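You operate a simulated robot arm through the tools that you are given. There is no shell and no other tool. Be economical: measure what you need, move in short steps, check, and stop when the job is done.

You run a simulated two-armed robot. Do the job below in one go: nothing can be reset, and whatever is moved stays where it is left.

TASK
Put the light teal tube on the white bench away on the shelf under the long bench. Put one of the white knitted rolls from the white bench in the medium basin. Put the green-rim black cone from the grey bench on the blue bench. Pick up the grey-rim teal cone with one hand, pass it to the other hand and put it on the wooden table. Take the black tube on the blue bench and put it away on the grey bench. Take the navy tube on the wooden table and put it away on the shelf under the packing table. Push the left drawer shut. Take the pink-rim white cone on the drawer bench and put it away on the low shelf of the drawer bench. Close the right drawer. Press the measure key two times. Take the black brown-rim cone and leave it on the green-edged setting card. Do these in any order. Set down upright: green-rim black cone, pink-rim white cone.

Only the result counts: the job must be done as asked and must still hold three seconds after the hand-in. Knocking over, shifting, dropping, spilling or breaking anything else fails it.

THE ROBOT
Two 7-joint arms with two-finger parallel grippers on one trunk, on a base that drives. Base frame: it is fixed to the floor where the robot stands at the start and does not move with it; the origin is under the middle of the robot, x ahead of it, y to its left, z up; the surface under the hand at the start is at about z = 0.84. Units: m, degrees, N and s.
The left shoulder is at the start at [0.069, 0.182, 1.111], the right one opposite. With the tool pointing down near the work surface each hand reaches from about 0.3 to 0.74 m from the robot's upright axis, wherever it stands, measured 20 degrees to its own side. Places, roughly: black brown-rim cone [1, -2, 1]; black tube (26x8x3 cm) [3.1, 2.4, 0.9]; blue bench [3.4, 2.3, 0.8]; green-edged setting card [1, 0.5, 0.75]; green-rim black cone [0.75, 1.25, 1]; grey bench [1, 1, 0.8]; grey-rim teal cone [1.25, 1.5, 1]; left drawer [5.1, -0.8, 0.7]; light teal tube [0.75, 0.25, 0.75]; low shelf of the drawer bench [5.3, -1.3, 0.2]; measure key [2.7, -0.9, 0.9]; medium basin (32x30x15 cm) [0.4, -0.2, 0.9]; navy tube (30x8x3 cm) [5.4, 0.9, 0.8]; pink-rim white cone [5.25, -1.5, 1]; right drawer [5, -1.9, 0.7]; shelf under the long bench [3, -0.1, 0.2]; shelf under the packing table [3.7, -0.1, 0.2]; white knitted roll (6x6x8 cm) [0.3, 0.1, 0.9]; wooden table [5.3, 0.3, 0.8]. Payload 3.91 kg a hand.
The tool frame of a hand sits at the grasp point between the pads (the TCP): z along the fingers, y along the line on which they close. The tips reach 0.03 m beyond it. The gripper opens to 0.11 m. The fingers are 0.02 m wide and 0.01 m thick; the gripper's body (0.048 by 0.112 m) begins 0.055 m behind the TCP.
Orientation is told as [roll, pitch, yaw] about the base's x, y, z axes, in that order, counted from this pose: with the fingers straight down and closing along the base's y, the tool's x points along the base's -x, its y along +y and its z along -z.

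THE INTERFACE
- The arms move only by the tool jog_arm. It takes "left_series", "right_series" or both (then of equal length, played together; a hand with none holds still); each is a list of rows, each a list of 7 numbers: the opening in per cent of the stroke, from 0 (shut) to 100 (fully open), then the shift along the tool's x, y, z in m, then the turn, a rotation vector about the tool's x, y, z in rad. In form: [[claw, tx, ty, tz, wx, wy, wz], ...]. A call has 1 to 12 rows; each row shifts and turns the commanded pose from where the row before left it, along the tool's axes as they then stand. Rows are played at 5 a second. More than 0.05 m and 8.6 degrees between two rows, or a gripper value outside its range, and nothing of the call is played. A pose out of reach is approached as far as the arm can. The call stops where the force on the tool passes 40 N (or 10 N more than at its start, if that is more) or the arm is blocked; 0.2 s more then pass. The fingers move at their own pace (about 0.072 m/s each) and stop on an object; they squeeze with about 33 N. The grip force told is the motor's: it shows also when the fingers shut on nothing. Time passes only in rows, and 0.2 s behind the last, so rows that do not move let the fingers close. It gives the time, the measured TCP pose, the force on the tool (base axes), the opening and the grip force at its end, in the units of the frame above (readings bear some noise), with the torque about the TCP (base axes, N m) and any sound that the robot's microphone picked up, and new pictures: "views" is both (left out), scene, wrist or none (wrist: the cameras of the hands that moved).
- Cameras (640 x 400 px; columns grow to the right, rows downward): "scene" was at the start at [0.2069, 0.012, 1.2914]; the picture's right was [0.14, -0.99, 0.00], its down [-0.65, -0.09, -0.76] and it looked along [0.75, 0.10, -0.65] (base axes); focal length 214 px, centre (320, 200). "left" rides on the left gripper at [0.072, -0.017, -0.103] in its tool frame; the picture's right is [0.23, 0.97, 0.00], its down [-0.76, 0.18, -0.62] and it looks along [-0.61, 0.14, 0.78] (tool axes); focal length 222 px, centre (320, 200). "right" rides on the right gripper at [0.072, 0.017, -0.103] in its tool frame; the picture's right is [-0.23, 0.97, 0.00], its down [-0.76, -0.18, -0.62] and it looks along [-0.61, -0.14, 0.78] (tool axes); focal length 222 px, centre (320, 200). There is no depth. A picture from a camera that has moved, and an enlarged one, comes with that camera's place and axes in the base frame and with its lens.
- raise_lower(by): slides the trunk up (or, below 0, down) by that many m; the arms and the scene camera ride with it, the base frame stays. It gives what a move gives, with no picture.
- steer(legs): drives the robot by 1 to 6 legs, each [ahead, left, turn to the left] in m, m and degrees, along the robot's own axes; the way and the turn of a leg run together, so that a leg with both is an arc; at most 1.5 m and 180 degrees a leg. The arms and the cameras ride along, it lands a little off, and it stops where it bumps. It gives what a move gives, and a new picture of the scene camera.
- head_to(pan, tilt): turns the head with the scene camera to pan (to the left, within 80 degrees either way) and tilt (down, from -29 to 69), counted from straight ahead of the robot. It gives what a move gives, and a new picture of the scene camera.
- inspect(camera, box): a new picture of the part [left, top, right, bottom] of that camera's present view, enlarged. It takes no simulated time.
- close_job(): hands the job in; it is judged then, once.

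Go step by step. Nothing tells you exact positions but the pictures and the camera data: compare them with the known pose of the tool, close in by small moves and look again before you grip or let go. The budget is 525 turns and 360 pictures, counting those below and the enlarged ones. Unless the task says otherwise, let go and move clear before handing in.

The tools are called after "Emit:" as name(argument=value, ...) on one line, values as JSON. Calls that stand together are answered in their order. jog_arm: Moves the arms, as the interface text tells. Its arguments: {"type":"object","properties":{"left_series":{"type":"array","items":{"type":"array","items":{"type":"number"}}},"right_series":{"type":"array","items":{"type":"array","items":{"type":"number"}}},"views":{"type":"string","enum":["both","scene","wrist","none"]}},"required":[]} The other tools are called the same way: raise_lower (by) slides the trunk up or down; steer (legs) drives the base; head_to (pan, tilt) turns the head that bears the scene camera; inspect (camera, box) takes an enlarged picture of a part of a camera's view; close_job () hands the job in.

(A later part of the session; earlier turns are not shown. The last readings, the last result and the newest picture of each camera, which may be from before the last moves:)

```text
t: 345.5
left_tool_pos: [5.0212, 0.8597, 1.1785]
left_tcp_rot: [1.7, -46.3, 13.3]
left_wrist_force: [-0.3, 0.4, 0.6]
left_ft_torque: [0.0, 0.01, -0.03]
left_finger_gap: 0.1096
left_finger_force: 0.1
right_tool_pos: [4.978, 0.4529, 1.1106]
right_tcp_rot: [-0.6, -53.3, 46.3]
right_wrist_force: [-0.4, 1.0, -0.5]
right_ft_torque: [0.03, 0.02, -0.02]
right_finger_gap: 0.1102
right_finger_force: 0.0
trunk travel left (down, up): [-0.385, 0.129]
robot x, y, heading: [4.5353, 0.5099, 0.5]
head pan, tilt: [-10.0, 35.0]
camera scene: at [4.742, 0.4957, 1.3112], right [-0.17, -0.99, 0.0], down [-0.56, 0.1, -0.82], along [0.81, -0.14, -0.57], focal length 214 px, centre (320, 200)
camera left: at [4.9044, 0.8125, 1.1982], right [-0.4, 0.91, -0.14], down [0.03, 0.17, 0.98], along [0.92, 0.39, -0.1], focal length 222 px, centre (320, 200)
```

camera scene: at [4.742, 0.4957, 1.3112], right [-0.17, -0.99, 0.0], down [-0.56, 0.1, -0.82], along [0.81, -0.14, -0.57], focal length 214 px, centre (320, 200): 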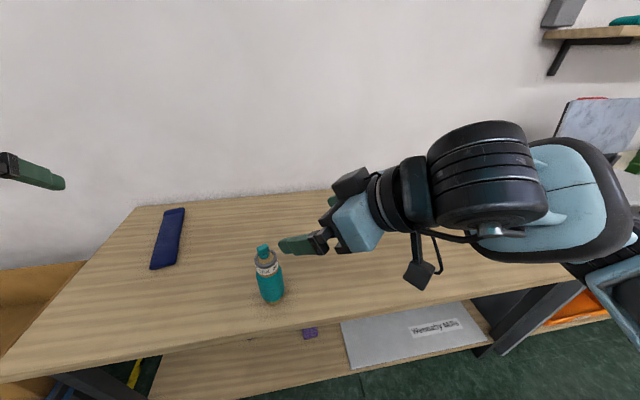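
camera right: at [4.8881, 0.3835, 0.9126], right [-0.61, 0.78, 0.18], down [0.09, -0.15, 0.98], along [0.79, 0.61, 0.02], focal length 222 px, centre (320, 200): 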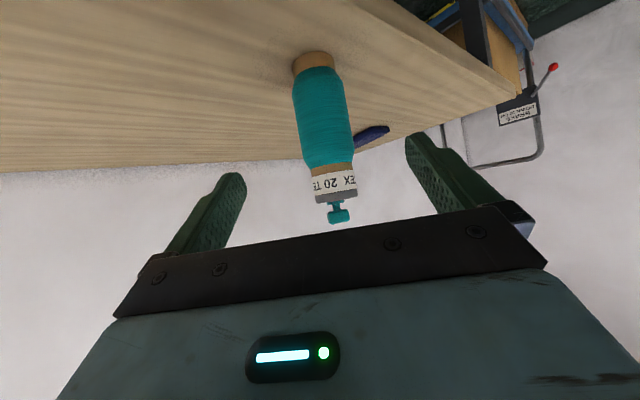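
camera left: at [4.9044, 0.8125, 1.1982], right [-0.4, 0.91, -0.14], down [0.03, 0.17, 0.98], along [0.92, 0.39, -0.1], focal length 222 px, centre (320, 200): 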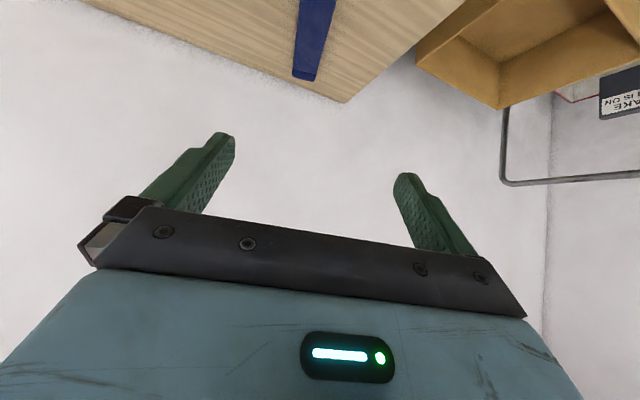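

Emit:
steer(legs=[[0.07, 0.1, 0]])

Emit:
jog_arm(left_series=[[100, 0.0133, -0.0134, 0.0365, 0, 0, 0], [100, 0.0133, -0.0134, 0.0365, 0, 0, 0], [100, 0.0133, -0.0134, 0.0365, 0, 0, 0], [100, 0.0133, -0.0134, 0.0365, 0, 0, 0], [100, 0.0133, -0.0134, 0.0365, 0, 0, 0], [100, 0.0133, -0.0134, 0.0365, 0, 0, 0], [100, 0.0133, -0.0134, 0.0365, 0, 0, 0], [100, 0.0133, -0.0134, 0.0365, 0, 0, 0]])

```text
t: 347.1
left_tool_pos: [5.0907, 0.9626, 1.1768]
left_tcp_rot: [1.6, -46.2, 13.4]
left_wrist_force: [0.2, 0.4, -0.1]
left_ft_torque: [-0.02, -0.03, 0.06]
left_finger_gap: 0.11
left_finger_force: 0.0
right_tool_pos: [5.0476, 0.5537, 1.1099]
right_tcp_rot: [-0.6, -53.3, 46.3]
right_wrist_force: [0.0, -0.2, -0.1]
right_ft_torque: [0.0, -0.01, 0.0]
right_finger_gap: 0.11
right_finger_force: 0.1
trunk travel left (down, up): [-0.385, 0.129]
robot x, y, heading: [4.6073, 0.6097, 0.2]
head pan, tilt: [-10.0, 35.0]
camera scene: at [4.8113, 0.598, 1.3111], right [-0.17, -0.99, 0.0], down [-0.57, 0.1, -0.82], along [0.81, -0.14, -0.57], focal length 214 px, centre (320, 200)
```

scene: 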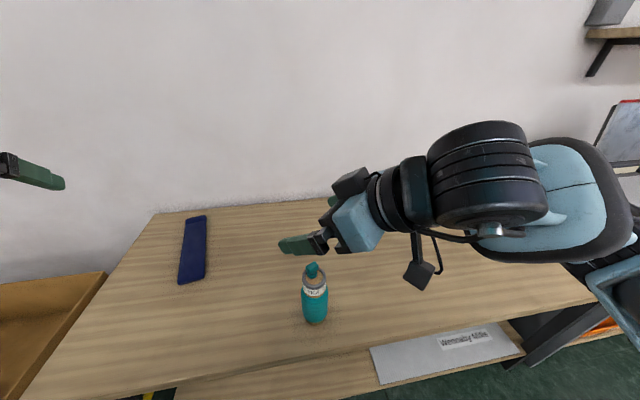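

```text
t: 348.9
left_tool_pos: [5.2488, 0.8994, 0.8982]
left_tcp_rot: [1.7, -46.2, 13.3]
left_wrist_force: [-0.4, 0.0, -0.9]
left_ft_torque: [0.01, 0.0, -0.01]
left_finger_gap: 0.11
left_finger_force: 0.1
right_tool_pos: [5.0471, 0.5536, 1.1086]
right_tcp_rot: [-0.5, -53.4, 46.1]
right_wrist_force: [0.4, -0.6, 0.3]
right_ft_torque: [0.01, -0.02, 0.02]
right_finger_gap: 0.1099
right_finger_force: 0.0
trunk travel left (down, up): [-0.385, 0.129]
robot x, y, heading: [4.6061, 0.6084, 0.3]
head pan, tilt: [-10.0, 35.0]
camera scene: at [4.8119, 0.5978, 1.311], right [-0.17, -0.99, 0.0], down [-0.57, 0.1, -0.82], along [0.81, -0.14, -0.57], focal length 214 px, centre (320, 200)
camera left: at [5.132, 0.8514, 0.918], right [-0.4, 0.91, -0.14], down [0.04, 0.17, 0.98], along [0.92, 0.39, -0.1], focal length 222 px, centre (320, 200)
```

scene: 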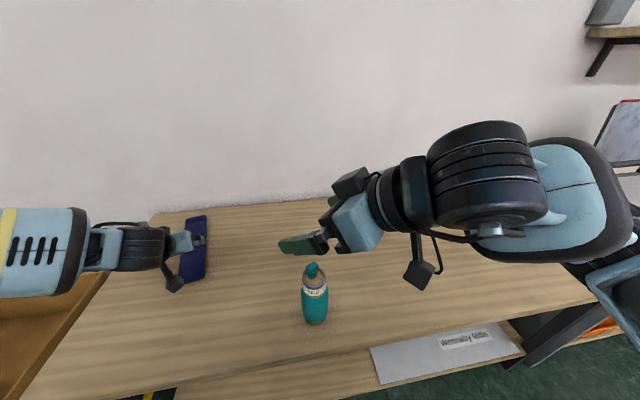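
left: 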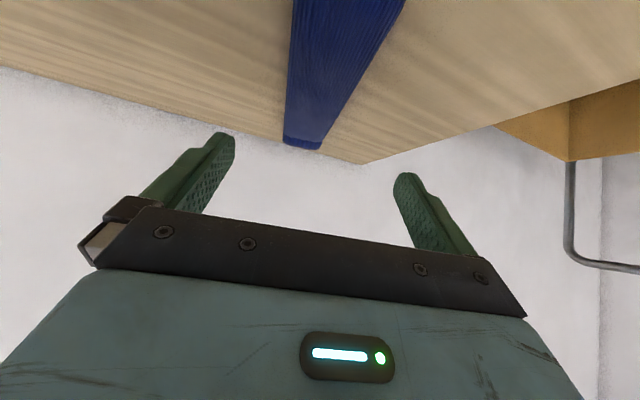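

The hand is over the near end. I descend vertically to the tube.

Emit:
jog_arm(left_series=[[100, 0.0227, -0.0023, 0.027, 0, 0, 0], [100, 0.0227, -0.0023, 0.027, 0, 0, 0], [100, 0.0227, -0.0023, 0.027, 0, 0, 0]])

Emit:
inspect(camera="scene", box=[100, 180, 260, 320])

```text
t: 349.7
left_tool_pos: [5.2621, 0.8943, 0.7911]
left_tcp_rot: [1.8, -46.2, 13.4]
left_wrist_force: [-0.2, -0.5, -0.3]
left_ft_torque: [0.01, -0.03, 0.01]
left_finger_gap: 0.1099
left_finger_force: 0.2
right_tool_pos: [5.0479, 0.5534, 1.1097]
right_tcp_rot: [-0.4, -53.4, 46.3]
right_wrist_force: [-0.1, 0.1, 0.0]
right_ft_torque: [0.0, 0.04, 0.05]
right_finger_gap: 0.1097
right_finger_force: 0.0
trunk travel left (down, up): [-0.385, 0.129]
robot x, y, heading: [4.6029, 0.6144, -0.0]
head pan, tilt: [-10.0, 35.0]
camera scene: at [4.8117, 0.5982, 1.311], right [-0.17, -0.99, 0.0], down [-0.57, 0.1, -0.82], along [0.81, -0.14, -0.57], focal length 214 px, centre (320, 200)
camera left: at [5.1449, 0.8479, 0.8117], right [-0.4, 0.91, -0.14], down [0.03, 0.17, 0.98], along [0.92, 0.39, -0.1], focal length 222 px, centre (320, 200)
```

scene: 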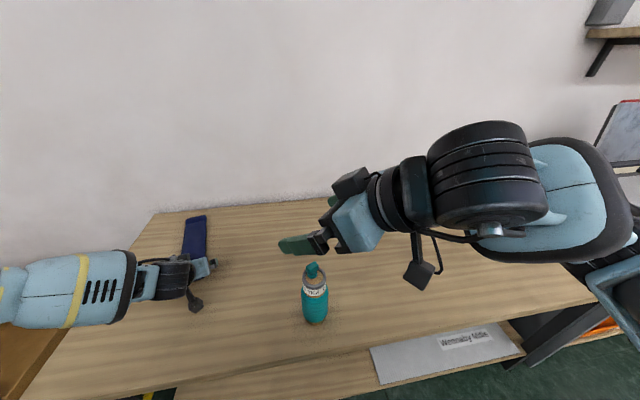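
left: 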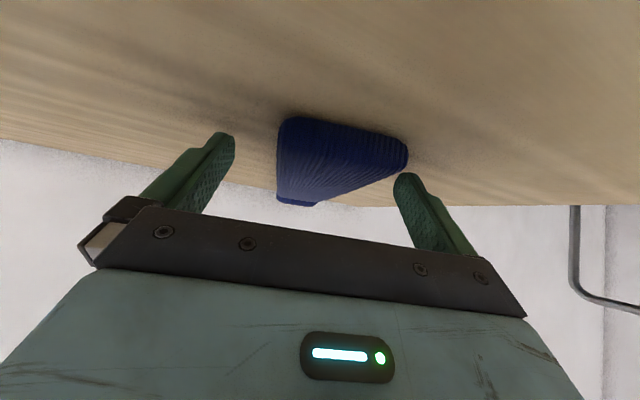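

```text
2.86 times, centred on (180, 250) of scene
camera zoom: at [4.8117, 0.5982, 1.311], right [-0.17, -0.99, 0.0], down [-0.57, 0.1, -0.82], along [0.81, -0.14, -0.57], focal length 613 px, centre (720, 57)
```

zoom: 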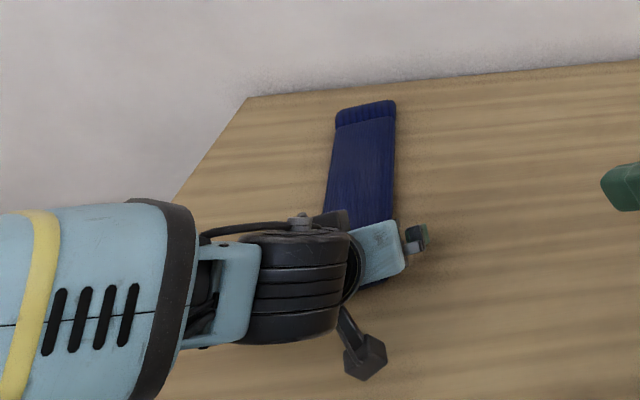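

Centred on the tube's end. I close and lift slightly.

Emit:
jog_arm(left_series=[[0, 0, 0, 0, 0, 0, 0], [0, 0, 0, 0, 0, 0, 0], [0, 0, 0, 0, 0, 0, 0], [0, 0, 0, 0, 0, 0, 0], [0, -0.022, 0, -0.021, 0, 0, 0], [0, -0.029, 0, -0.028, 0, 0, 0]])

```text
t: 351.1
left_tool_pos: [5.2622, 0.8935, 0.8619]
left_tcp_rot: [1.8, -46.1, 13.3]
left_wrist_force: [-0.7, 0.3, 0.1]
left_ft_torque: [-0.03, 0.06, 0.01]
left_finger_gap: 0.0691
left_finger_force: 32.9
right_tool_pos: [5.0456, 0.5538, 1.1093]
right_tcp_rot: [-0.5, -53.5, 46.2]
right_wrist_force: [-0.1, -0.8, 0.1]
right_ft_torque: [0.0, 0.0, -0.02]
right_finger_gap: 0.1102
right_finger_force: 0.0
trunk travel left (down, up): [-0.385, 0.129]
robot x, y, heading: [4.6056, 0.613, 0.2]
head pan, tilt: [-10.0, 35.0]
camera scene: at [4.8106, 0.5975, 1.3112], right [-0.17, -0.99, 0.0], down [-0.56, 0.1, -0.82], along [0.81, -0.14, -0.57], focal length 214 px, centre (320, 200)
camera left: at [5.1448, 0.8462, 0.8816], right [-0.4, 0.91, -0.14], down [0.04, 0.17, 0.98], along [0.92, 0.39, -0.1], focal length 222 px, centre (320, 200)
```

scene: 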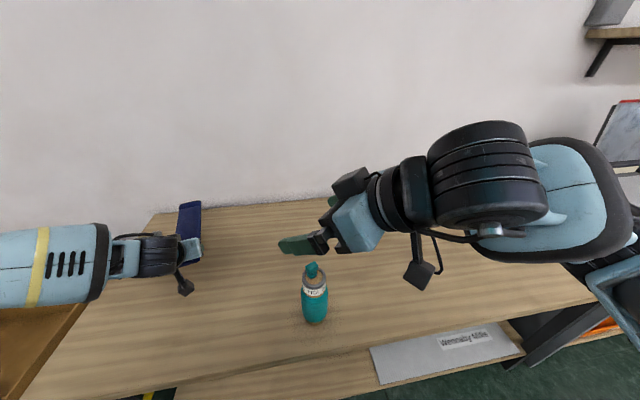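
left: 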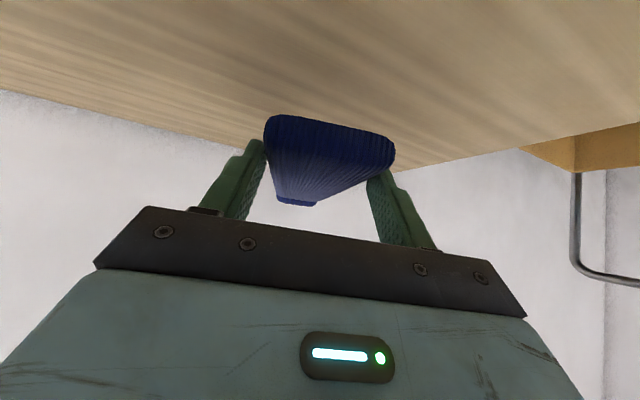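

The tube is held level by its end. I raise and retract it, then back off and turn around to face the packing table.

Emit:
jog_arm(left_series=[[0, -0.029, 0, -0.0277, 0, 0, 0], [0, -0.029, 0, -0.0277, 0, 0, 0], [0, -0.029, 0, -0.0277, 0, 0, 0], [0, -0.029, 0, -0.0277, 0, 0, 0], [0, -0.029, 0, -0.0277, 0, 0, 0], [0, 0.027, 0, -0.029, 0, 0, 0], [0, 0.027, 0, -0.029, 0, 0, 0], [0, 0.027, 0, -0.029, 0, 0, 0]], views="none")

Emit:
steer(legs=[[-0.16, 0, 0], [0, 0, 180]])

Emit:
head_to(pan=10, tilt=40)

```text
t: 352.9
left_tool_pos: [5.1483, 0.8596, 1.066]
left_tcp_rot: [1.9, -46.3, 13.2]
left_wrist_force: [-0.4, 0.0, 0.5]
left_ft_torque: [-0.05, 0.04, 0.01]
left_finger_gap: 0.0692
left_finger_force: 32.8
right_tool_pos: [5.0452, 0.5539, 1.1108]
right_tcp_rot: [-0.5, -53.4, 46.3]
right_wrist_force: [0.7, -0.5, 0.3]
right_ft_torque: [0.0, 0.01, 0.02]
right_finger_gap: 0.1101
right_finger_force: 0.0
trunk travel left (down, up): [-0.385, 0.129]
robot x, y, heading: [4.6046, 0.6113, 0.5]
head pan, tilt: [-10.0, 35.0]
```

```text
t: 361.7
left_tool_pos: [3.9029, 0.3559, 1.065]
left_tcp_rot: [1.7, -46.3, -165.7]
left_wrist_force: [0.4, 1.0, -0.6]
left_ft_torque: [0.04, -0.02, -0.03]
left_finger_gap: 0.0689
left_finger_force: 32.9
right_tool_pos: [4.0015, 0.6627, 1.1091]
right_tcp_rot: [-0.5, -53.4, -132.7]
right_wrist_force: [0.4, -0.3, -0.8]
right_ft_torque: [-0.02, 0.03, 0.01]
right_finger_gap: 0.11
right_finger_force: 0.1
trunk travel left (down, up): [-0.385, 0.129]
robot x, y, heading: [4.4471, 0.6133, -178.8]
head pan, tilt: [-10.0, 35.0]
camera scene: at [4.2351, 0.6235, 1.3112], right [0.16, 0.99, 0.0], down [0.57, -0.09, -0.82], along [-0.81, 0.13, -0.57], focal length 214 px, centre (320, 200)
```

scene: 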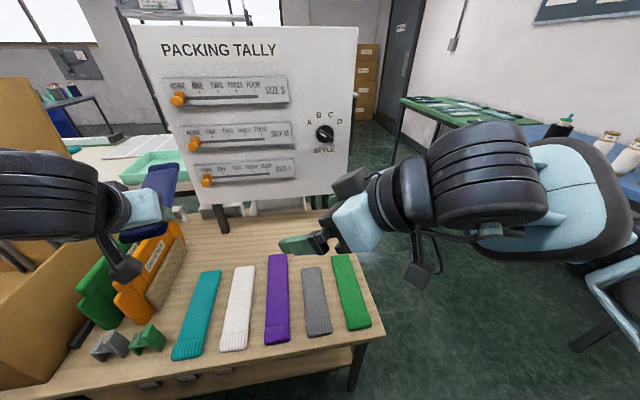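

```text
t: 362.5
left_tool_pos: [3.9018, 0.3566, 1.0649]
left_tcp_rot: [1.7, -46.2, -165.9]
left_wrist_force: [0.5, 0.6, 0.1]
left_ft_torque: [0.0, -0.01, 0.04]
left_finger_gap: 0.069
left_finger_force: 33.5
right_tool_pos: [4.0009, 0.6631, 1.1096]
right_tcp_rot: [-0.5, -53.4, -132.9]
right_wrist_force: [0.0, 0.7, -1.1]
right_ft_torque: [-0.02, 0.02, -0.01]
right_finger_gap: 0.1099
right_finger_force: 0.2
trunk travel left (down, up): [-0.385, 0.129]
robot x, y, heading: [4.4415, 0.6127, -179.0]
head pan, tilt: [10.0, 40.0]
camera scene: at [4.2386, 0.5936, 1.3036], right [-0.19, 0.98, 0.0], down [0.63, 0.12, -0.77], along [-0.75, -0.15, -0.64], focal length 214 px, centre (320, 200)
```

scene: 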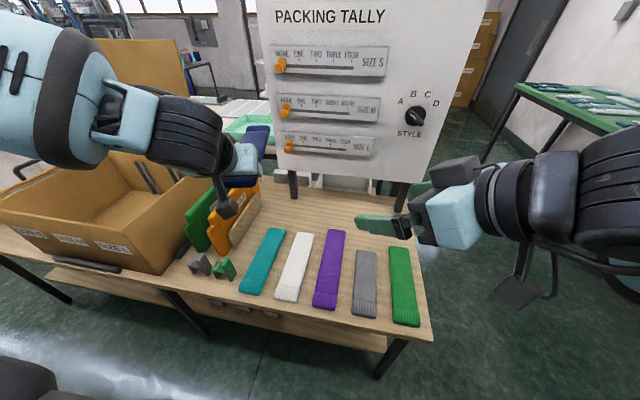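

The tube is near the tally board, so I back away and turn to face about 210°, keeping the tube clear of the packing table. I also restore the right hand to vertical and raise it.

Emit:
steer(legs=[[-0.12, 0, 0], [0, 0, 28]])

Emit:
jog_arm(right_series=[[100, 0, 0, 0, 0, 0.148, 0], [100, 0, 0, 0, 0, 0.148, 0], [100, 0, 0, 0, 0, 0.148, 0], [100, 0, 0, 0, 0, 0.148, 0], [100, 0, 0, 0, 0, 0.148, 0], [100, 0, 0, 0, 0, 0.148, 0], [100, 0, -0.03, -0.02, 0, 0, 0.131], [100, 0, -0.03, -0.02, 0, 0, 0.131], [100, 0, -0.03, -0.02, 0, 0, 0.131], [100, 0, -0.03, -0.02, 0, 0, 0.131], [100, 0, -0.03, -0.02, 0, 0, 0.131], [100, 0, -0.03, -0.02, 0, 0, 0.131]])

```text
t: 365.1
left_tool_pos: [4.2088, 0.1328, 1.0659]
left_tcp_rot: [1.7, -46.1, -137.7]
left_wrist_force: [-0.2, -0.1, -0.4]
left_ft_torque: [0.01, -0.05, 0.01]
left_finger_gap: 0.069
left_finger_force: 32.6
right_tool_pos: [4.1495, 0.4501, 1.1104]
right_tcp_rot: [-0.5, -53.5, -104.6]
right_wrist_force: [0.1, -0.3, -1.2]
right_ft_torque: [-0.01, -0.03, 0.01]
right_finger_gap: 0.1101
right_finger_force: 0.1
trunk travel left (down, up): [-0.385, 0.129]
robot x, y, heading: [4.5619, 0.6146, -150.7]
head pan, tilt: [10.0, 40.0]
camera scene: at [4.3921, 0.5014, 1.3036], right [-0.63, 0.77, 0.0], down [0.5, 0.41, -0.77], along [-0.59, -0.48, -0.64], focal length 214 px, centre (320, 200)
```

scene: 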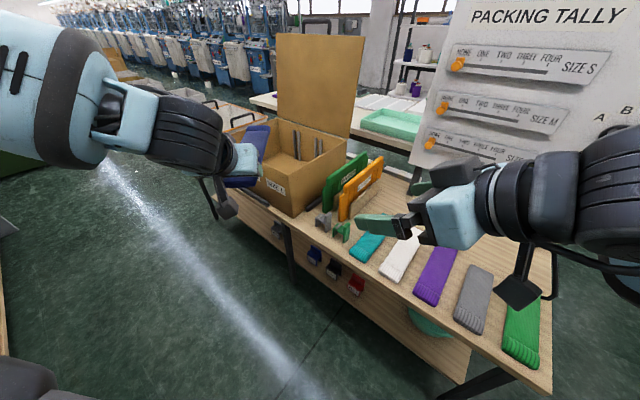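

```text
t: 367.8
left_tool_pos: [4.2084, 0.1328, 1.0661]
left_tcp_rot: [1.8, -46.2, -137.6]
left_wrist_force: [-0.3, -0.5, -0.4]
left_ft_torque: [0.01, -0.03, 0.01]
left_finger_gap: 0.0692
left_finger_force: 32.8
right_tool_pos: [4.0042, 0.5532, 1.2302]
right_tcp_rot: [1.7, -1.9, -150.2]
right_wrist_force: [0.7, 0.5, 0.3]
right_ft_torque: [-0.01, 0.02, 0.0]
right_finger_gap: 0.1102
right_finger_force: 0.1
trunk travel left (down, up): [-0.385, 0.129]
robot x, y, heading: [4.565, 0.6131, -150.5]
head pan, tilt: [10.0, 40.0]
camera scene: at [4.3922, 0.5022, 1.3037], right [-0.63, 0.77, 0.0], down [0.5, 0.41, -0.77], along [-0.59, -0.49, -0.64], focal length 214 px, centre (320, 200)
camera right: at [4.0767, 0.5788, 1.3314], right [0.29, -0.96, 0.04], down [-0.74, -0.2, 0.64], along [-0.61, -0.21, -0.76], focal length 222 px, centre (320, 200)
```

scene: 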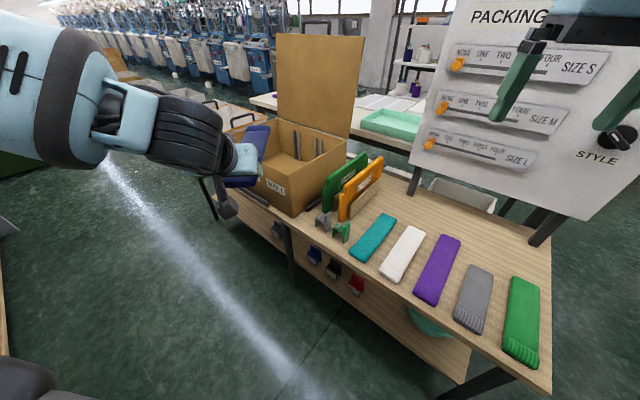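
right: 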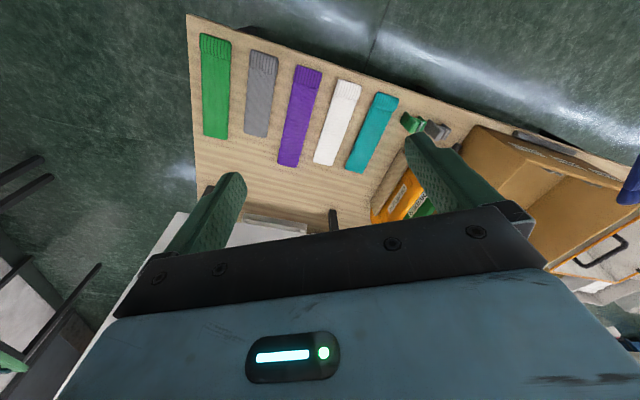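

I can't lower here without the tube catching the table edge. I go to the open space north of the tables, facing south, where I can lower the trunk and look at the shelf.

Emit:
steer(legs=[[0, 0, 60.5], [-0.85, 0, 0], [0, -0.36, 0]])

Emit:
raise_lower(by=-0.36)

Emit:
head_to(pan=-30, tilt=25)

```text
t: 378.2
left_tool_pos: [4.4528, 0.9122, 1.0656]
left_tcp_rot: [1.7, -46.2, -77.7]
left_wrist_force: [0.5, 0.3, -0.9]
left_ft_torque: [0.05, 0.0, -0.02]
left_finger_gap: 0.0688
left_finger_force: 33.0
right_tool_pos: [3.9873, 0.9461, 1.2299]
right_tcp_rot: [1.7, -2.0, -90.2]
right_wrist_force: [-0.6, -0.7, 0.6]
right_ft_torque: [0.01, -0.02, 0.02]
right_finger_gap: 0.1103
right_finger_force: 0.0
trunk travel left (down, up): [-0.385, 0.129]
robot x, y, heading: [4.2158, 1.456, -90.7]
head pan, tilt: [10.0, 40.0]
camera scene: at [4.2262, 1.256, 1.3036], right [-0.99, -0.16, 0.0], down [-0.1, 0.63, -0.77], along [0.12, -0.76, -0.64], focal length 214 px, centre (320, 200)
```

scene: 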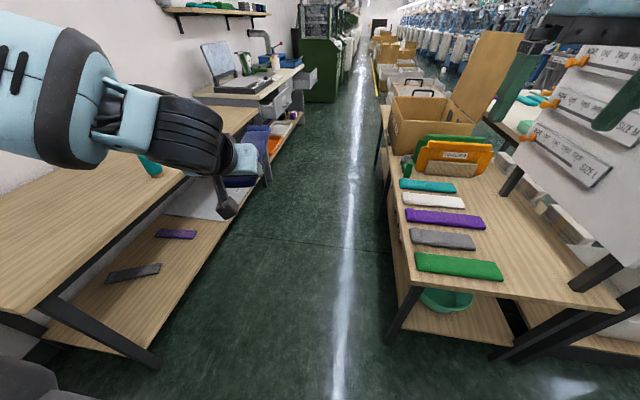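

```text
t: 381.7
left_tool_pos: [4.4538, 0.9117, 0.7054]
left_tcp_rot: [1.7, -46.2, -77.7]
left_wrist_force: [-0.5, 0.5, -0.9]
left_ft_torque: [0.04, 0.0, 0.0]
left_finger_gap: 0.069
left_finger_force: 33.3
right_tool_pos: [3.9875, 0.946, 0.8687]
right_tcp_rot: [1.7, -1.9, -90.2]
right_wrist_force: [-0.4, 1.1, 0.6]
right_ft_torque: [-0.02, -0.05, -0.02]
right_finger_gap: 0.11
right_finger_force: 0.1
trunk travel left (down, up): [-0.025, 0.489]
robot x, y, heading: [4.2118, 1.4616, -91.0]
head pan, tilt: [10.0, 40.0]
```

```text
t: 382.8
left_tool_pos: [4.4531, 0.9123, 0.7043]
left_tcp_rot: [1.6, -46.2, -77.8]
left_wrist_force: [0.1, 0.2, 0.0]
left_ft_torque: [0.09, 0.01, 0.01]
left_finger_gap: 0.0689
left_finger_force: 33.5
right_tool_pos: [3.9877, 0.946, 0.8697]
right_tcp_rot: [1.6, -1.9, -90.2]
right_wrist_force: [0.0, 0.3, 0.8]
right_ft_torque: [-0.02, -0.01, -0.02]
right_finger_gap: 0.1098
right_finger_force: 0.1
trunk travel left (down, up): [-0.025, 0.489]
robot x, y, heading: [4.2138, 1.4622, -90.9]
head pan, tilt: [-30.0, 25.0]
camera scene: at [4.1637, 1.1385, 0.9393], right [-0.86, 0.51, 0.0], down [0.22, 0.36, -0.91], along [-0.46, -0.78, -0.42], focal length 214 px, centre (320, 200)
```

scene: 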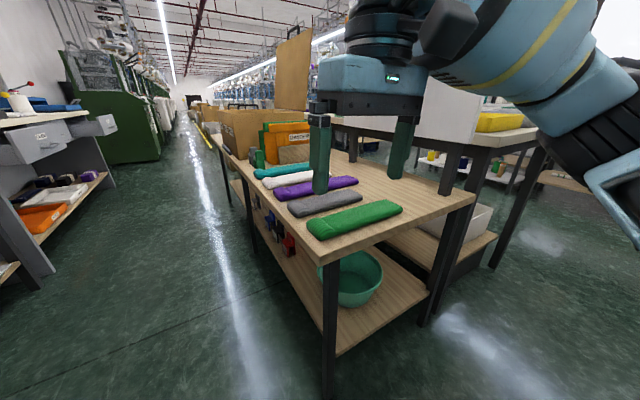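

The packing-table shelf (z≈0.2) holds a mint bowl at the north end and small stands along its east side. I move slightly east to look along the shelf's east side.

Emit:
steer(legs=[[0.0, 0.22, 0]])

Emit:
head_to(pan=-22, tilt=18)

Emit:
inspect(camera="scene", box=[220, 150, 460, 330])

```text
t: 385.3
left_tool_pos: [4.6687, 0.9078, 0.7065]
left_tcp_rot: [1.8, -46.2, -77.9]
left_wrist_force: [-0.7, 0.1, -0.5]
left_ft_torque: [0.04, -0.01, 0.01]
left_finger_gap: 0.0692
left_finger_force: 32.5
right_tool_pos: [4.2027, 0.9432, 0.8697]
right_tcp_rot: [1.7, -2.0, -90.4]
right_wrist_force: [-0.5, 0.1, -0.3]
right_ft_torque: [0.01, -0.03, -0.02]
right_finger_gap: 0.1101
right_finger_force: 0.2
trunk travel left (down, up): [-0.025, 0.489]
robot x, y, heading: [4.4329, 1.457, -91.0]
head pan, tilt: [-30.0, 25.0]
camera scene: at [4.3792, 1.1351, 0.9393], right [-0.86, 0.52, 0.0], down [0.22, 0.36, -0.91], along [-0.47, -0.78, -0.42], focal length 214 px, centre (320, 200)
```

scene: 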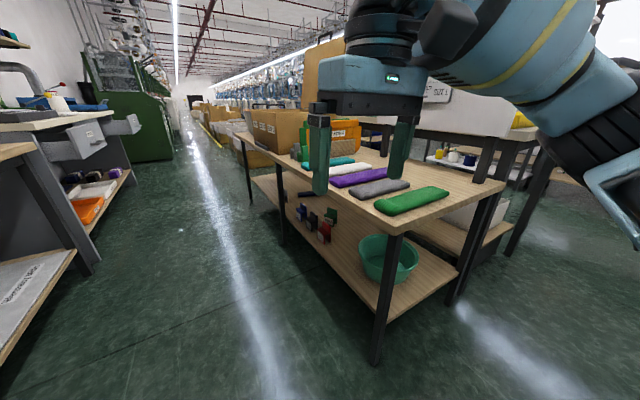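

```text
t: 386.0
left_tool_pos: [4.6681, 0.9077, 0.7046]
left_tcp_rot: [1.7, -46.1, -77.9]
left_wrist_force: [0.7, -0.8, 0.1]
left_ft_torque: [0.07, -0.01, -0.01]
left_finger_gap: 0.0689
left_finger_force: 33.1
right_tool_pos: [4.2033, 0.9429, 0.8695]
right_tcp_rot: [1.7, -2.1, -90.5]
right_wrist_force: [0.2, 0.4, -0.5]
right_ft_torque: [-0.01, -0.01, 0.04]
right_finger_gap: 0.1101
right_finger_force: 0.2
trunk travel left (down, up): [-0.025, 0.489]
robot x, y, heading: [4.432, 1.4579, -90.9]
head pan, tilt: [-22.0, 18.0]
camera scene: at [4.39, 1.1281, 0.9506], right [-0.92, 0.39, 0.0], down [0.12, 0.28, -0.95], along [-0.37, -0.87, -0.31], focal length 214 px, centre (320, 200)
```

scene: 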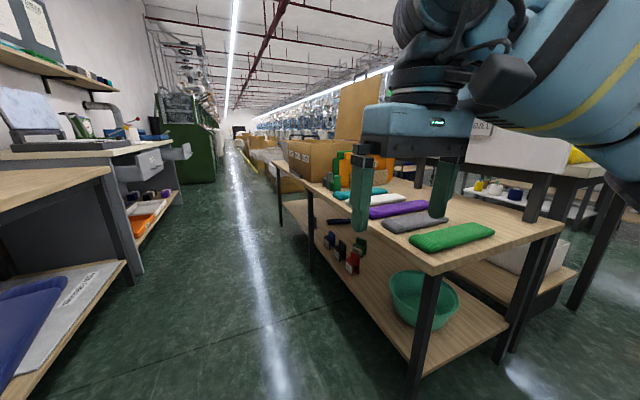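

```text
2.22 times, centred on (340, 240) of scene
camera zoom: at [4.39, 1.1281, 0.9506], right [-0.92, 0.39, 0.0], down [0.12, 0.28, -0.95], along [-0.37, -0.87, -0.31], focal length 477 px, centre (276, 111)
```

zoom: 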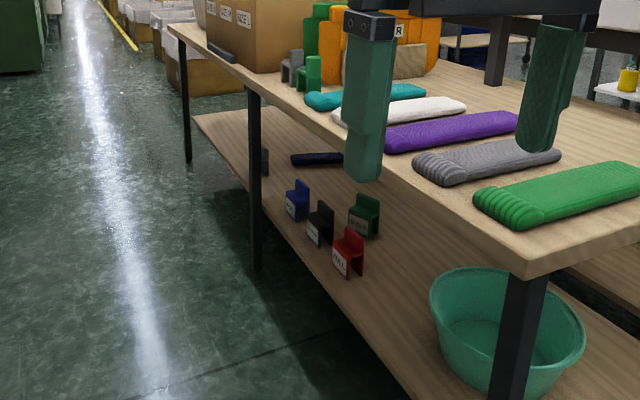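

There's free shelf space south of the middle leg (y≈-0.7) near the east edge. I'll turn the tube sideways (hand yawed left, still pitched) so it lies parallel to the table edge, doing this in the open area first.

Emit:
steer(legs=[[-0.1, -0.25, 0]])

Emit:
jog_arm(left_series=[[0, 0, 0, 0, -0.101, 0, -0.0967], [0, 0, 0, 0, -0.101, 0, -0.0967], [0, 0, 0, 0, -0.101, 0, -0.0967], [0, 0, 0, 0, -0.101, 0, -0.0967], [0, 0, 0, 0, -0.101, 0, -0.0967], [0, 0, 0, 0, -0.101, 0, -0.0967], [0, 0, 0, 0, -0.101, 0, -0.0967], [0, 0, 0, 0, -0.101, 0, -0.0967]], views="wrist")

Emit:
head_to(pan=20, tilt=25)

```text
t: 388.8
left_tool_pos: [4.4195, 1.0118, 0.705]
left_tcp_rot: [1.6, -46.2, -78.0]
left_wrist_force: [0.9, 0.0, -0.1]
left_ft_torque: [0.08, -0.01, -0.01]
left_finger_gap: 0.069
left_finger_force: 32.9
right_tool_pos: [3.9536, 1.0483, 0.8685]
right_tcp_rot: [1.7, -1.9, -90.4]
right_wrist_force: [-0.8, 0.3, 0.0]
right_ft_torque: [0.0, 0.02, 0.02]
right_finger_gap: 0.1101
right_finger_force: 0.1
trunk travel left (down, up): [-0.025, 0.489]
robot x, y, heading: [4.185, 1.5638, -91.1]
head pan, tilt: [-22.0, 18.0]
camera scene: at [4.1421, 1.2334, 0.9506], right [-0.92, 0.39, 0.0], down [0.12, 0.28, -0.95], along [-0.37, -0.87, -0.31], focal length 214 px, centre (320, 200)
```

scene: 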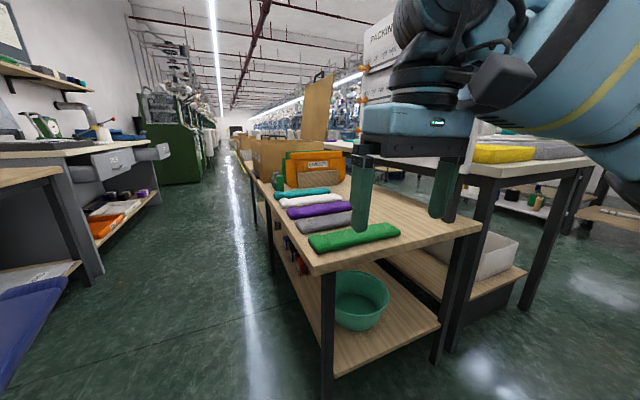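

```text
t: 390.6
left_tool_pos: [4.4455, 1.0164, 0.7019]
left_tcp_rot: [0.7, -47.2, -13.2]
left_wrist_force: [-0.5, 0.1, 0.3]
left_ft_torque: [0.04, 0.06, 0.0]
left_finger_gap: 0.0691
left_finger_force: 33.1
left hand out of reach, approached as far as the arm can: row 7, 8
right_tool_pos: [3.9554, 1.0476, 0.8696]
right_tcp_rot: [1.7, -2.0, -90.5]
right_wrist_force: [0.2, 0.7, 0.3]
right_ft_torque: [-0.02, 0.02, 0.01]
right_finger_gap: 0.1099
right_finger_force: 0.0
trunk travel left (down, up): [-0.025, 0.489]
robot x, y, heading: [4.1866, 1.5619, -91.4]
head pan, tilt: [-22.0, 18.0]
camera left: at [4.3192, 1.0279, 0.7204], right [0.06, 0.99, -0.16], down [0.1, 0.15, 0.98], along [0.99, -0.08, -0.08], focal length 222 px, centre (320, 200)
```

left: 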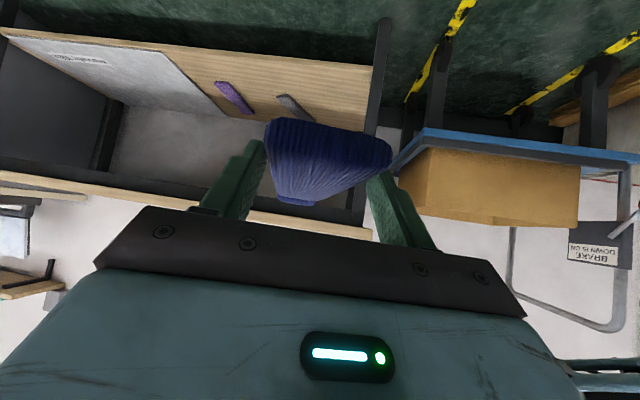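

```text
t: 391.6
left_tool_pos: [4.4455, 1.0141, 0.7031]
left_tcp_rot: [0.8, -47.1, -13.4]
left_wrist_force: [0.3, -0.3, 0.1]
left_ft_torque: [0.03, 0.03, -0.06]
left_finger_gap: 0.0693
left_finger_force: 33.0
right_tool_pos: [3.9542, 1.0482, 0.8694]
right_tcp_rot: [1.8, -1.9, -90.5]
right_wrist_force: [-0.3, 0.4, 0.0]
right_ft_torque: [-0.01, -0.01, 0.0]
right_finger_gap: 0.11
right_finger_force: 0.0
trunk travel left (down, up): [-0.025, 0.489]
robot x, y, heading: [4.1836, 1.5635, -91.3]
head pan, tilt: [20.0, 25.0]
camera scene: at [4.2086, 1.2319, 0.9393], right [-0.95, -0.32, 0.0], down [-0.14, 0.4, -0.91], along [0.29, -0.86, -0.42], focal length 214 px, centre (320, 200)
```

scene: 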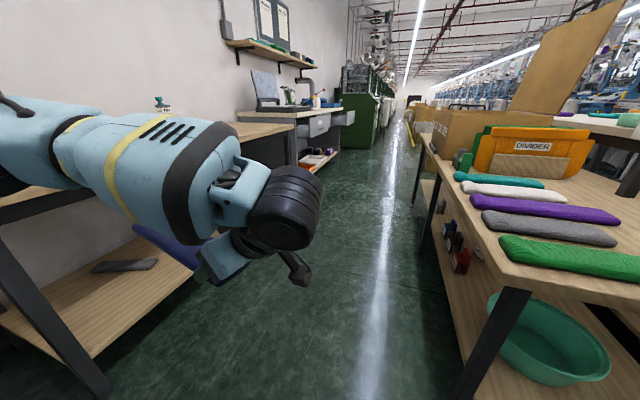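

The tube now points sideways. I raise the trunk again, tuck both hands in, and drive into the aisle, turning to face the packing table from the east.

Emit:
raise_lower(by=0.36)

Emit:
jog_arm(left_series=[[0, 0.0057, 0.039, -0.006, 0, 0, 0], [0, 0.0057, 0.039, -0.006, 0, 0, 0], [0, 0.0057, 0.039, -0.006, 0, 0, 0], [0, 0, 0, 0, 0, 0, 0], [0, 0, 0, 0, 0, 0, 0]], right_series=[[100, 0.036, -0.024, 0, 0, 0, 0], [100, 0.036, -0.024, 0, 0, 0, 0], [100, 0.036, -0.024, 0, 0, 0, 0], [100, 0.036, -0.024, 0, 0, 0, 0], [100, 0.036, -0.024, 0, 0, 0, 0]], views="none")

Emit:
steer(legs=[[0, 0.33, 0], [0.95, 0, 0]])

```text
t: 395.1
left_tool_pos: [4.4466, 1.1014, 1.2001]
left_tcp_rot: [-27.6, -47.7, 7.8]
left_wrist_force: [0.5, 0.2, -0.5]
left_ft_torque: [0.0, 0.03, -0.02]
left_finger_gap: 0.0686
left_finger_force: 32.7
right_tool_pos: [3.9554, 1.0474, 1.2291]
right_tcp_rot: [1.7, -2.1, -90.4]
right_wrist_force: [-0.4, 0.9, 0.3]
right_ft_torque: [-0.02, 0.02, 0.0]
right_finger_gap: 0.1101
right_finger_force: 0.0
trunk travel left (down, up): [-0.385, 0.129]
robot x, y, heading: [4.1825, 1.5596, -91.4]
head pan, tilt: [20.0, 25.0]
```

```text
t: 396.4
left_tool_pos: [4.4481, 1.2172, 1.1647]
left_tcp_rot: [-27.8, -47.7, 7.9]
left_wrist_force: [0.2, 0.0, 0.5]
left_ft_torque: [0.01, 0.03, -0.01]
left_finger_gap: 0.0689
left_finger_force: 33.1
right_tool_pos: [3.8423, 1.2273, 1.2129]
right_tcp_rot: [1.8, -2.1, -90.5]
right_wrist_force: [0.3, 0.1, 0.7]
right_ft_torque: [0.0, -0.03, -0.01]
right_finger_gap: 0.1102
right_finger_force: 0.0
right hand out of reach, approached as far as the arm can: row 5
trunk travel left (down, up): [-0.385, 0.129]
robot x, y, heading: [4.1838, 1.5622, -91.3]
head pan, tilt: [20.0, 25.0]
```

```text
t: 404.4
left_tool_pos: [4.7583, 0.2569, 1.1634]
left_tcp_rot: [-27.6, -47.7, 7.3]
left_wrist_force: [0.5, -0.1, 0.0]
left_ft_torque: [0.03, 0.01, 0.0]
left_finger_gap: 0.0691
left_finger_force: 32.5
right_tool_pos: [4.1506, 0.2705, 1.213]
right_tcp_rot: [1.7, -2.0, -90.9]
right_wrist_force: [-0.7, -0.4, 0.5]
right_ft_torque: [0.01, -0.03, -0.03]
right_finger_gap: 0.1098
right_finger_force: 0.1
trunk travel left (down, up): [-0.385, 0.129]
robot x, y, heading: [4.4956, 0.6045, -91.6]
head pan, tilt: [20.0, 25.0]
camera scene: at [4.5207, 0.396, 1.3269], right [-0.95, -0.32, 0.0], down [-0.13, 0.4, -0.91], along [0.29, -0.86, -0.42], focal length 214 px, centre (320, 200)
```

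scene: 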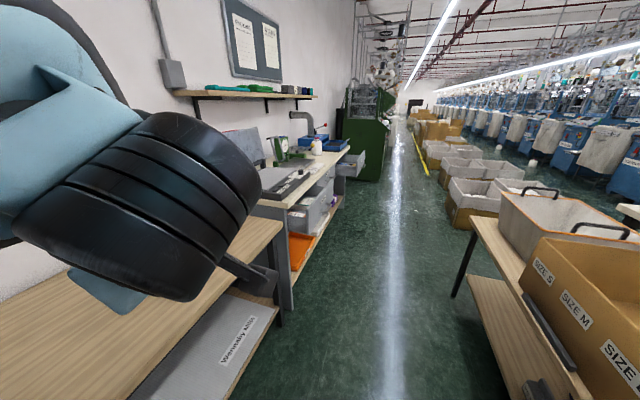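

The trunk move left the hand rolled by ~18°. I level the tube by rotating about its own axis.

Emit:
jog_arm(left_series=[[0, 0, 0, 0, -0.1, 0, 0.105], [0, 0, 0, 0, -0.1, 0, 0.105], [0, 0, 0, 0, 0, 0, 0]], views="wrist")

```text
t: 405.2
left_tool_pos: [4.7615, 0.2577, 1.1635]
left_tcp_rot: [-2.5, -50.7, -10.6]
left_wrist_force: [-0.9, -0.7, 0.3]
left_ft_torque: [-0.01, 0.03, 0.02]
left_finger_gap: 0.0689
left_finger_force: 33.1
left hand out of reach, approached as far as the arm can: row 2
right_tool_pos: [4.1506, 0.271, 1.213]
right_tcp_rot: [1.7, -2.1, -90.8]
right_wrist_force: [0.5, -0.5, 0.4]
right_ft_torque: [0.03, -0.02, 0.0]
right_finger_gap: 0.1101
right_finger_force: 0.2
trunk travel left (down, up): [-0.385, 0.129]
robot x, y, heading: [4.4969, 0.6036, -91.7]
head pan, tilt: [20.0, 25.0]
camera left: at [4.6348, 0.2694, 1.1741], right [0.07, 0.98, -0.2], down [0.04, 0.2, 0.98], along [1.0, -0.08, -0.03], focal length 222 px, centre (320, 200)
```

left: 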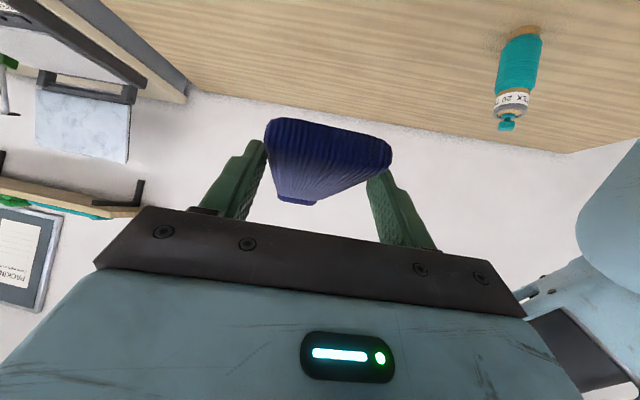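

Good enough: tube level, pointing to the robot's left. I turn to face west and strafe south in the aisle.

Emit:
steer(legs=[[0, 0, -88.3], [-0.07, 0, 0], [0, 0.85, 0]])

Emit:
head_to(pan=25, tilt=50)

```text
t: 417.6
left_tool_pos: [4.1829, -0.5235, 1.1646]
left_tcp_rot: [-2.6, -50.7, -101.2]
left_wrist_force: [0.0, 0.8, -0.4]
left_ft_torque: [0.05, 0.02, 0.0]
left_finger_gap: 0.0687
left_finger_force: 32.8
right_tool_pos: [4.2044, 0.0884, 1.2133]
right_tcp_rot: [1.7, -2.0, 178.3]
right_wrist_force: [-0.1, 1.0, -0.4]
right_ft_torque: [0.0, -0.04, -0.01]
right_finger_gap: 0.1099
right_finger_force: 0.0
trunk travel left (down, up): [-0.385, 0.129]
robot x, y, heading: [4.5317, -0.2654, 177.5]
head pan, tilt: [20.0, 25.0]
camera scene: at [4.3245, -0.284, 1.3269], right [-0.3, 0.95, 0.0], down [0.4, 0.13, -0.91], along [-0.86, -0.27, -0.42], focal length 214 px, centre (320, 200)
```

scene: 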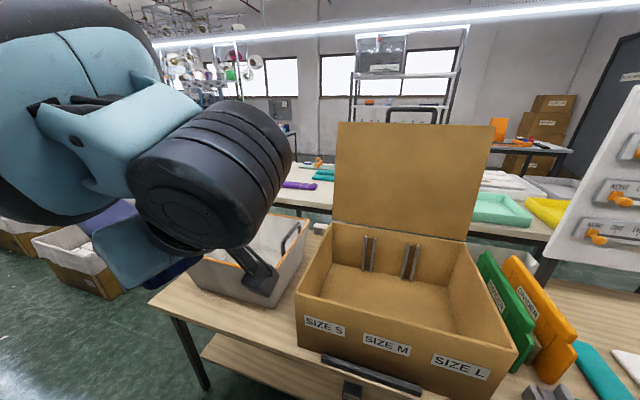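

```text
t: 418.5
left_tool_pos: [4.1838, -0.5236, 1.1639]
left_tcp_rot: [-2.6, -50.7, -101.1]
left_wrist_force: [-0.2, -0.2, -0.1]
left_ft_torque: [0.05, 0.0, -0.01]
left_finger_gap: 0.0691
left_finger_force: 33.7
right_tool_pos: [4.2045, 0.0882, 1.2124]
right_tcp_rot: [1.8, -2.1, 178.3]
right_wrist_force: [-0.9, -0.4, -0.2]
right_ft_torque: [0.0, -0.01, -0.02]
right_finger_gap: 0.1099
right_finger_force: 0.1
trunk travel left (down, up): [-0.385, 0.129]
robot x, y, heading: [4.534, -0.2639, 177.7]
head pan, tilt: [25.0, 50.0]
camera scene: at [4.3412, -0.2857, 1.2895], right [-0.38, 0.92, 0.0], down [0.71, 0.29, -0.64], along [-0.59, -0.25, -0.77], focal length 214 px, centre (320, 200)
```

scene: 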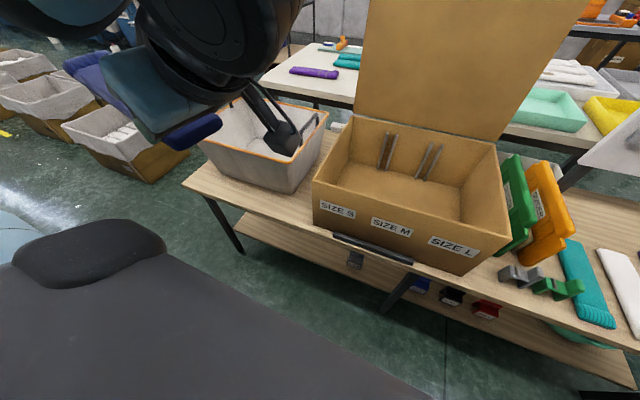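

The shelf stretch y -0.38…-0.95 is free. Before lowering I check the left elbow's clearance to the open left drawer.

Emit:
head_to(pan=80, tilt=35)

```text
t: 419.8
left_tool_pos: [4.1842, -0.5231, 1.1637]
left_tcp_rot: [-2.6, -50.8, -101.2]
left_wrist_force: [0.0, -0.1, 0.6]
left_ft_torque: [0.04, -0.02, 0.0]
left_finger_gap: 0.069
left_finger_force: 33.1
right_tool_pos: [4.205, 0.0886, 1.2129]
right_tcp_rot: [1.8, -2.1, 178.4]
right_wrist_force: [-0.6, 0.1, 0.0]
right_ft_torque: [0.04, -0.03, -0.01]
right_finger_gap: 0.1098
right_finger_force: 0.0
trunk travel left (down, up): [-0.385, 0.129]
robot x, y, heading: [4.5351, -0.2611, 177.7]
head pan, tilt: [80.0, 35.0]
camera scene: at [4.3933, -0.3421, 1.3111], right [-0.98, 0.21, 0.0], down [0.12, 0.56, -0.82], along [-0.18, -0.8, -0.57], focal length 214 px, centre (320, 200)
```

scene: 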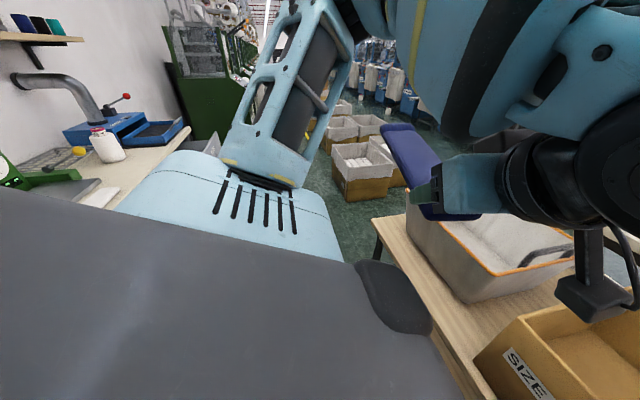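

The elbow is high and clear. I lower the trunk in the aisle.

Emit:
raise_lower(by=-0.38)

```text
t: 423.4
left_tool_pos: [4.1809, -0.5215, 0.7905]
left_tcp_rot: [-2.6, -50.6, -101.2]
left_wrist_force: [0.4, 0.4, -1.1]
left_ft_torque: [0.02, -0.02, -0.01]
left_finger_gap: 0.0691
left_finger_force: 32.8
right_tool_pos: [4.1025, 0.0919, 0.7404]
right_tcp_rot: [2.0, 17.2, 178.4]
right_wrist_force: [-0.4, -0.3, -0.3]
right_ft_torque: [-0.03, -0.02, -0.03]
right_finger_gap: 0.11
right_finger_force: 0.0
trunk travel left (down, up): [-0.005, 0.509]
robot x, y, heading: [4.5325, -0.2635, 177.5]
head pan, tilt: [80.0, 35.0]
```

Emit:
jog_arm(right_series=[[100, 0, 0, -0.04, 0, 0, 0], [100, 0, 0, -0.04, 0, -0.1, 0], [100, 0, 0, -0.03, 0, -0.1, 0]], left_series=[[0, 0, 0, 0, 0, 0, 0], [0, 0, 0, 0, 0, 0, 0], [0, 0, 0, 0, 0, 0, 0]], views="none")

Emit:
head_to(pan=20, tilt=45)

```text
t: 424.2
left_tool_pos: [4.1818, -0.5218, 0.7902]
left_tcp_rot: [-2.6, -50.6, -101.2]
left_wrist_force: [-0.4, -1.5, -0.2]
left_ft_torque: [0.04, 0.01, 0.0]
left_finger_gap: 0.0691
left_finger_force: 33.4
right_tool_pos: [4.0647, 0.0639, 0.7972]
right_tcp_rot: [2.1, 5.7, 177.9]
right_wrist_force: [0.3, 0.5, -0.2]
right_ft_torque: [-0.02, -0.02, 0.01]
right_finger_gap: 0.11
right_finger_force: 0.1
right hand out of reach, approached as far as the arm can: row 1, 2, 3
trunk travel left (down, up): [-0.005, 0.509]
robot x, y, heading: [4.5349, -0.2606, 178.0]
head pan, tilt: [80.0, 35.0]
```

```text
t: 425.6
left_tool_pos: [4.1805, -0.5234, 0.7895]
left_tcp_rot: [-2.1, -50.6, -101.4]
left_wrist_force: [-0.7, 0.3, 0.8]
left_ft_torque: [0.04, -0.01, 0.01]
left_finger_gap: 0.069
left_finger_force: 32.8
right_tool_pos: [4.064, 0.0644, 0.7969]
right_tcp_rot: [2.1, 5.5, 177.9]
right_wrist_force: [0.6, -0.4, 0.5]
right_ft_torque: [0.01, 0.03, 0.03]
right_finger_gap: 0.1101
right_finger_force: 0.1
trunk travel left (down, up): [-0.005, 0.509]
robot x, y, heading: [4.5335, -0.2637, 177.5]
head pan, tilt: [20.0, 45.0]
camera scene: at [4.2245, -0.3089, 0.9044], right [-0.68, 0.74, 0.0], down [0.46, 0.43, -0.78], along [-0.57, -0.52, -0.63], focal length 214 px, centre (320, 200)
```

scene: 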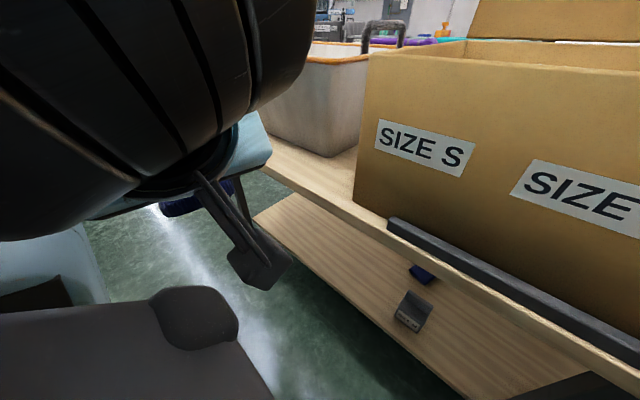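

The right hand hovers close to the cardboard box; I move it back and outward.

Emit:
jog_arm(right_series=[[100, 0.03, -0.02, 0, 0, 0, 0], [100, 0.03, -0.03, 0, 0, 0, 0], [100, 0.03, -0.03, 0, 0, -0.05, 0], [100, 0.03, -0.03, 0, 0, 0, 0]], views="none")

```text
t: 426.6
left_tool_pos: [4.1808, -0.5232, 0.7889]
left_tcp_rot: [-2.2, -50.7, -101.4]
left_wrist_force: [0.2, -0.9, -0.4]
left_ft_torque: [0.03, -0.04, 0.01]
left_finger_gap: 0.0691
left_finger_force: 33.5
right_tool_pos: [4.1696, 0.1222, 0.7371]
right_tcp_rot: [2.0, 2.8, 177.9]
right_wrist_force: [-0.7, 0.4, -0.2]
right_ft_torque: [-0.02, -0.01, 0.02]
right_finger_gap: 0.11
right_finger_force: 0.0
right hand out of reach, approached as far as the arm can: row 1, 2, 3, 4
trunk travel left (down, up): [-0.005, 0.509]
robot x, y, heading: [4.5366, -0.2622, 177.3]
head pan, tilt: [20.0, 45.0]
```

Now I lower the left hand with the tube alongside the table edge.

Emit:
jog_arm(left_series=[[0, 0.0348, 0, 0.0285, 0, 0, 0], [0, 0.0348, 0, 0.0285, 0, 0, 0], [0, 0.0348, 0, 0.0285, 0, 0, 0], [0, 0.0348, 0, 0.0285, 0, 0, 0], [0, 0.0348, 0, 0.0285, 0, 0, 0], [0, 0.0348, 0, 0.0285, 0, 0, 0]])

```text
t: 427.9
left_tool_pos: [4.0702, -0.5642, 0.601]
left_tcp_rot: [-2.2, -50.6, -101.4]
left_wrist_force: [8.4, 1.2, -1.9]
left_ft_torque: [0.4, 0.14, 2.38]
left_finger_gap: 0.0711
left_finger_force: 33.1
left hand out of reach, approached as far as the arm can: row 1, 2, 3, 4, 5, 6
right_tool_pos: [4.1686, 0.1205, 0.7384]
right_tcp_rot: [2.0, 2.8, 178.0]
right_wrist_force: [0.6, 0.1, -0.5]
right_ft_torque: [0.03, 0.04, 0.03]
right_finger_gap: 0.1101
right_finger_force: 0.0
trunk travel left (down, up): [-0.005, 0.509]
robot x, y, heading: [4.5354, -0.2622, 177.5]
head pan, tilt: [20.0, 45.0]
camera scene: at [4.2105, -0.2756, 0.896], right [-0.3, 0.95, 0.0], down [0.67, 0.21, -0.71], along [-0.67, -0.21, -0.71], focal length 214 px, centre (320, 200)
camera left: at [4.0819, -0.4358, 0.6119], right [0.98, -0.08, -0.2], down [0.2, -0.05, 0.98], along [-0.09, -1.0, -0.03], focal length 222 px, centre (320, 200)
```

scene: 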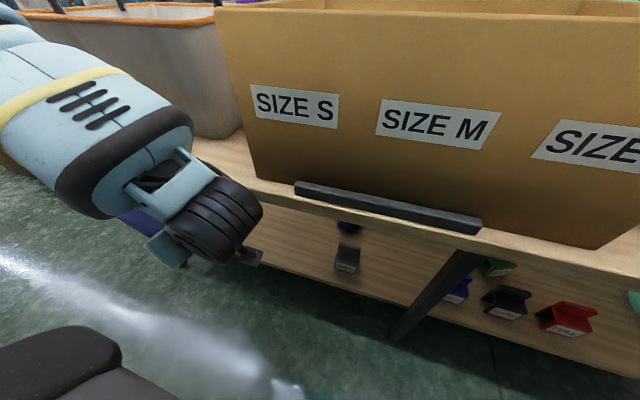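
left: 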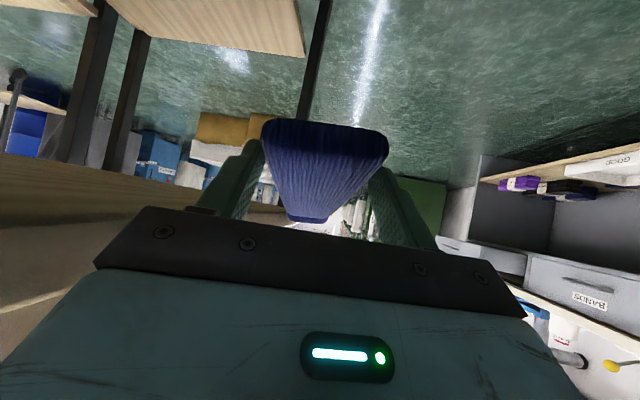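

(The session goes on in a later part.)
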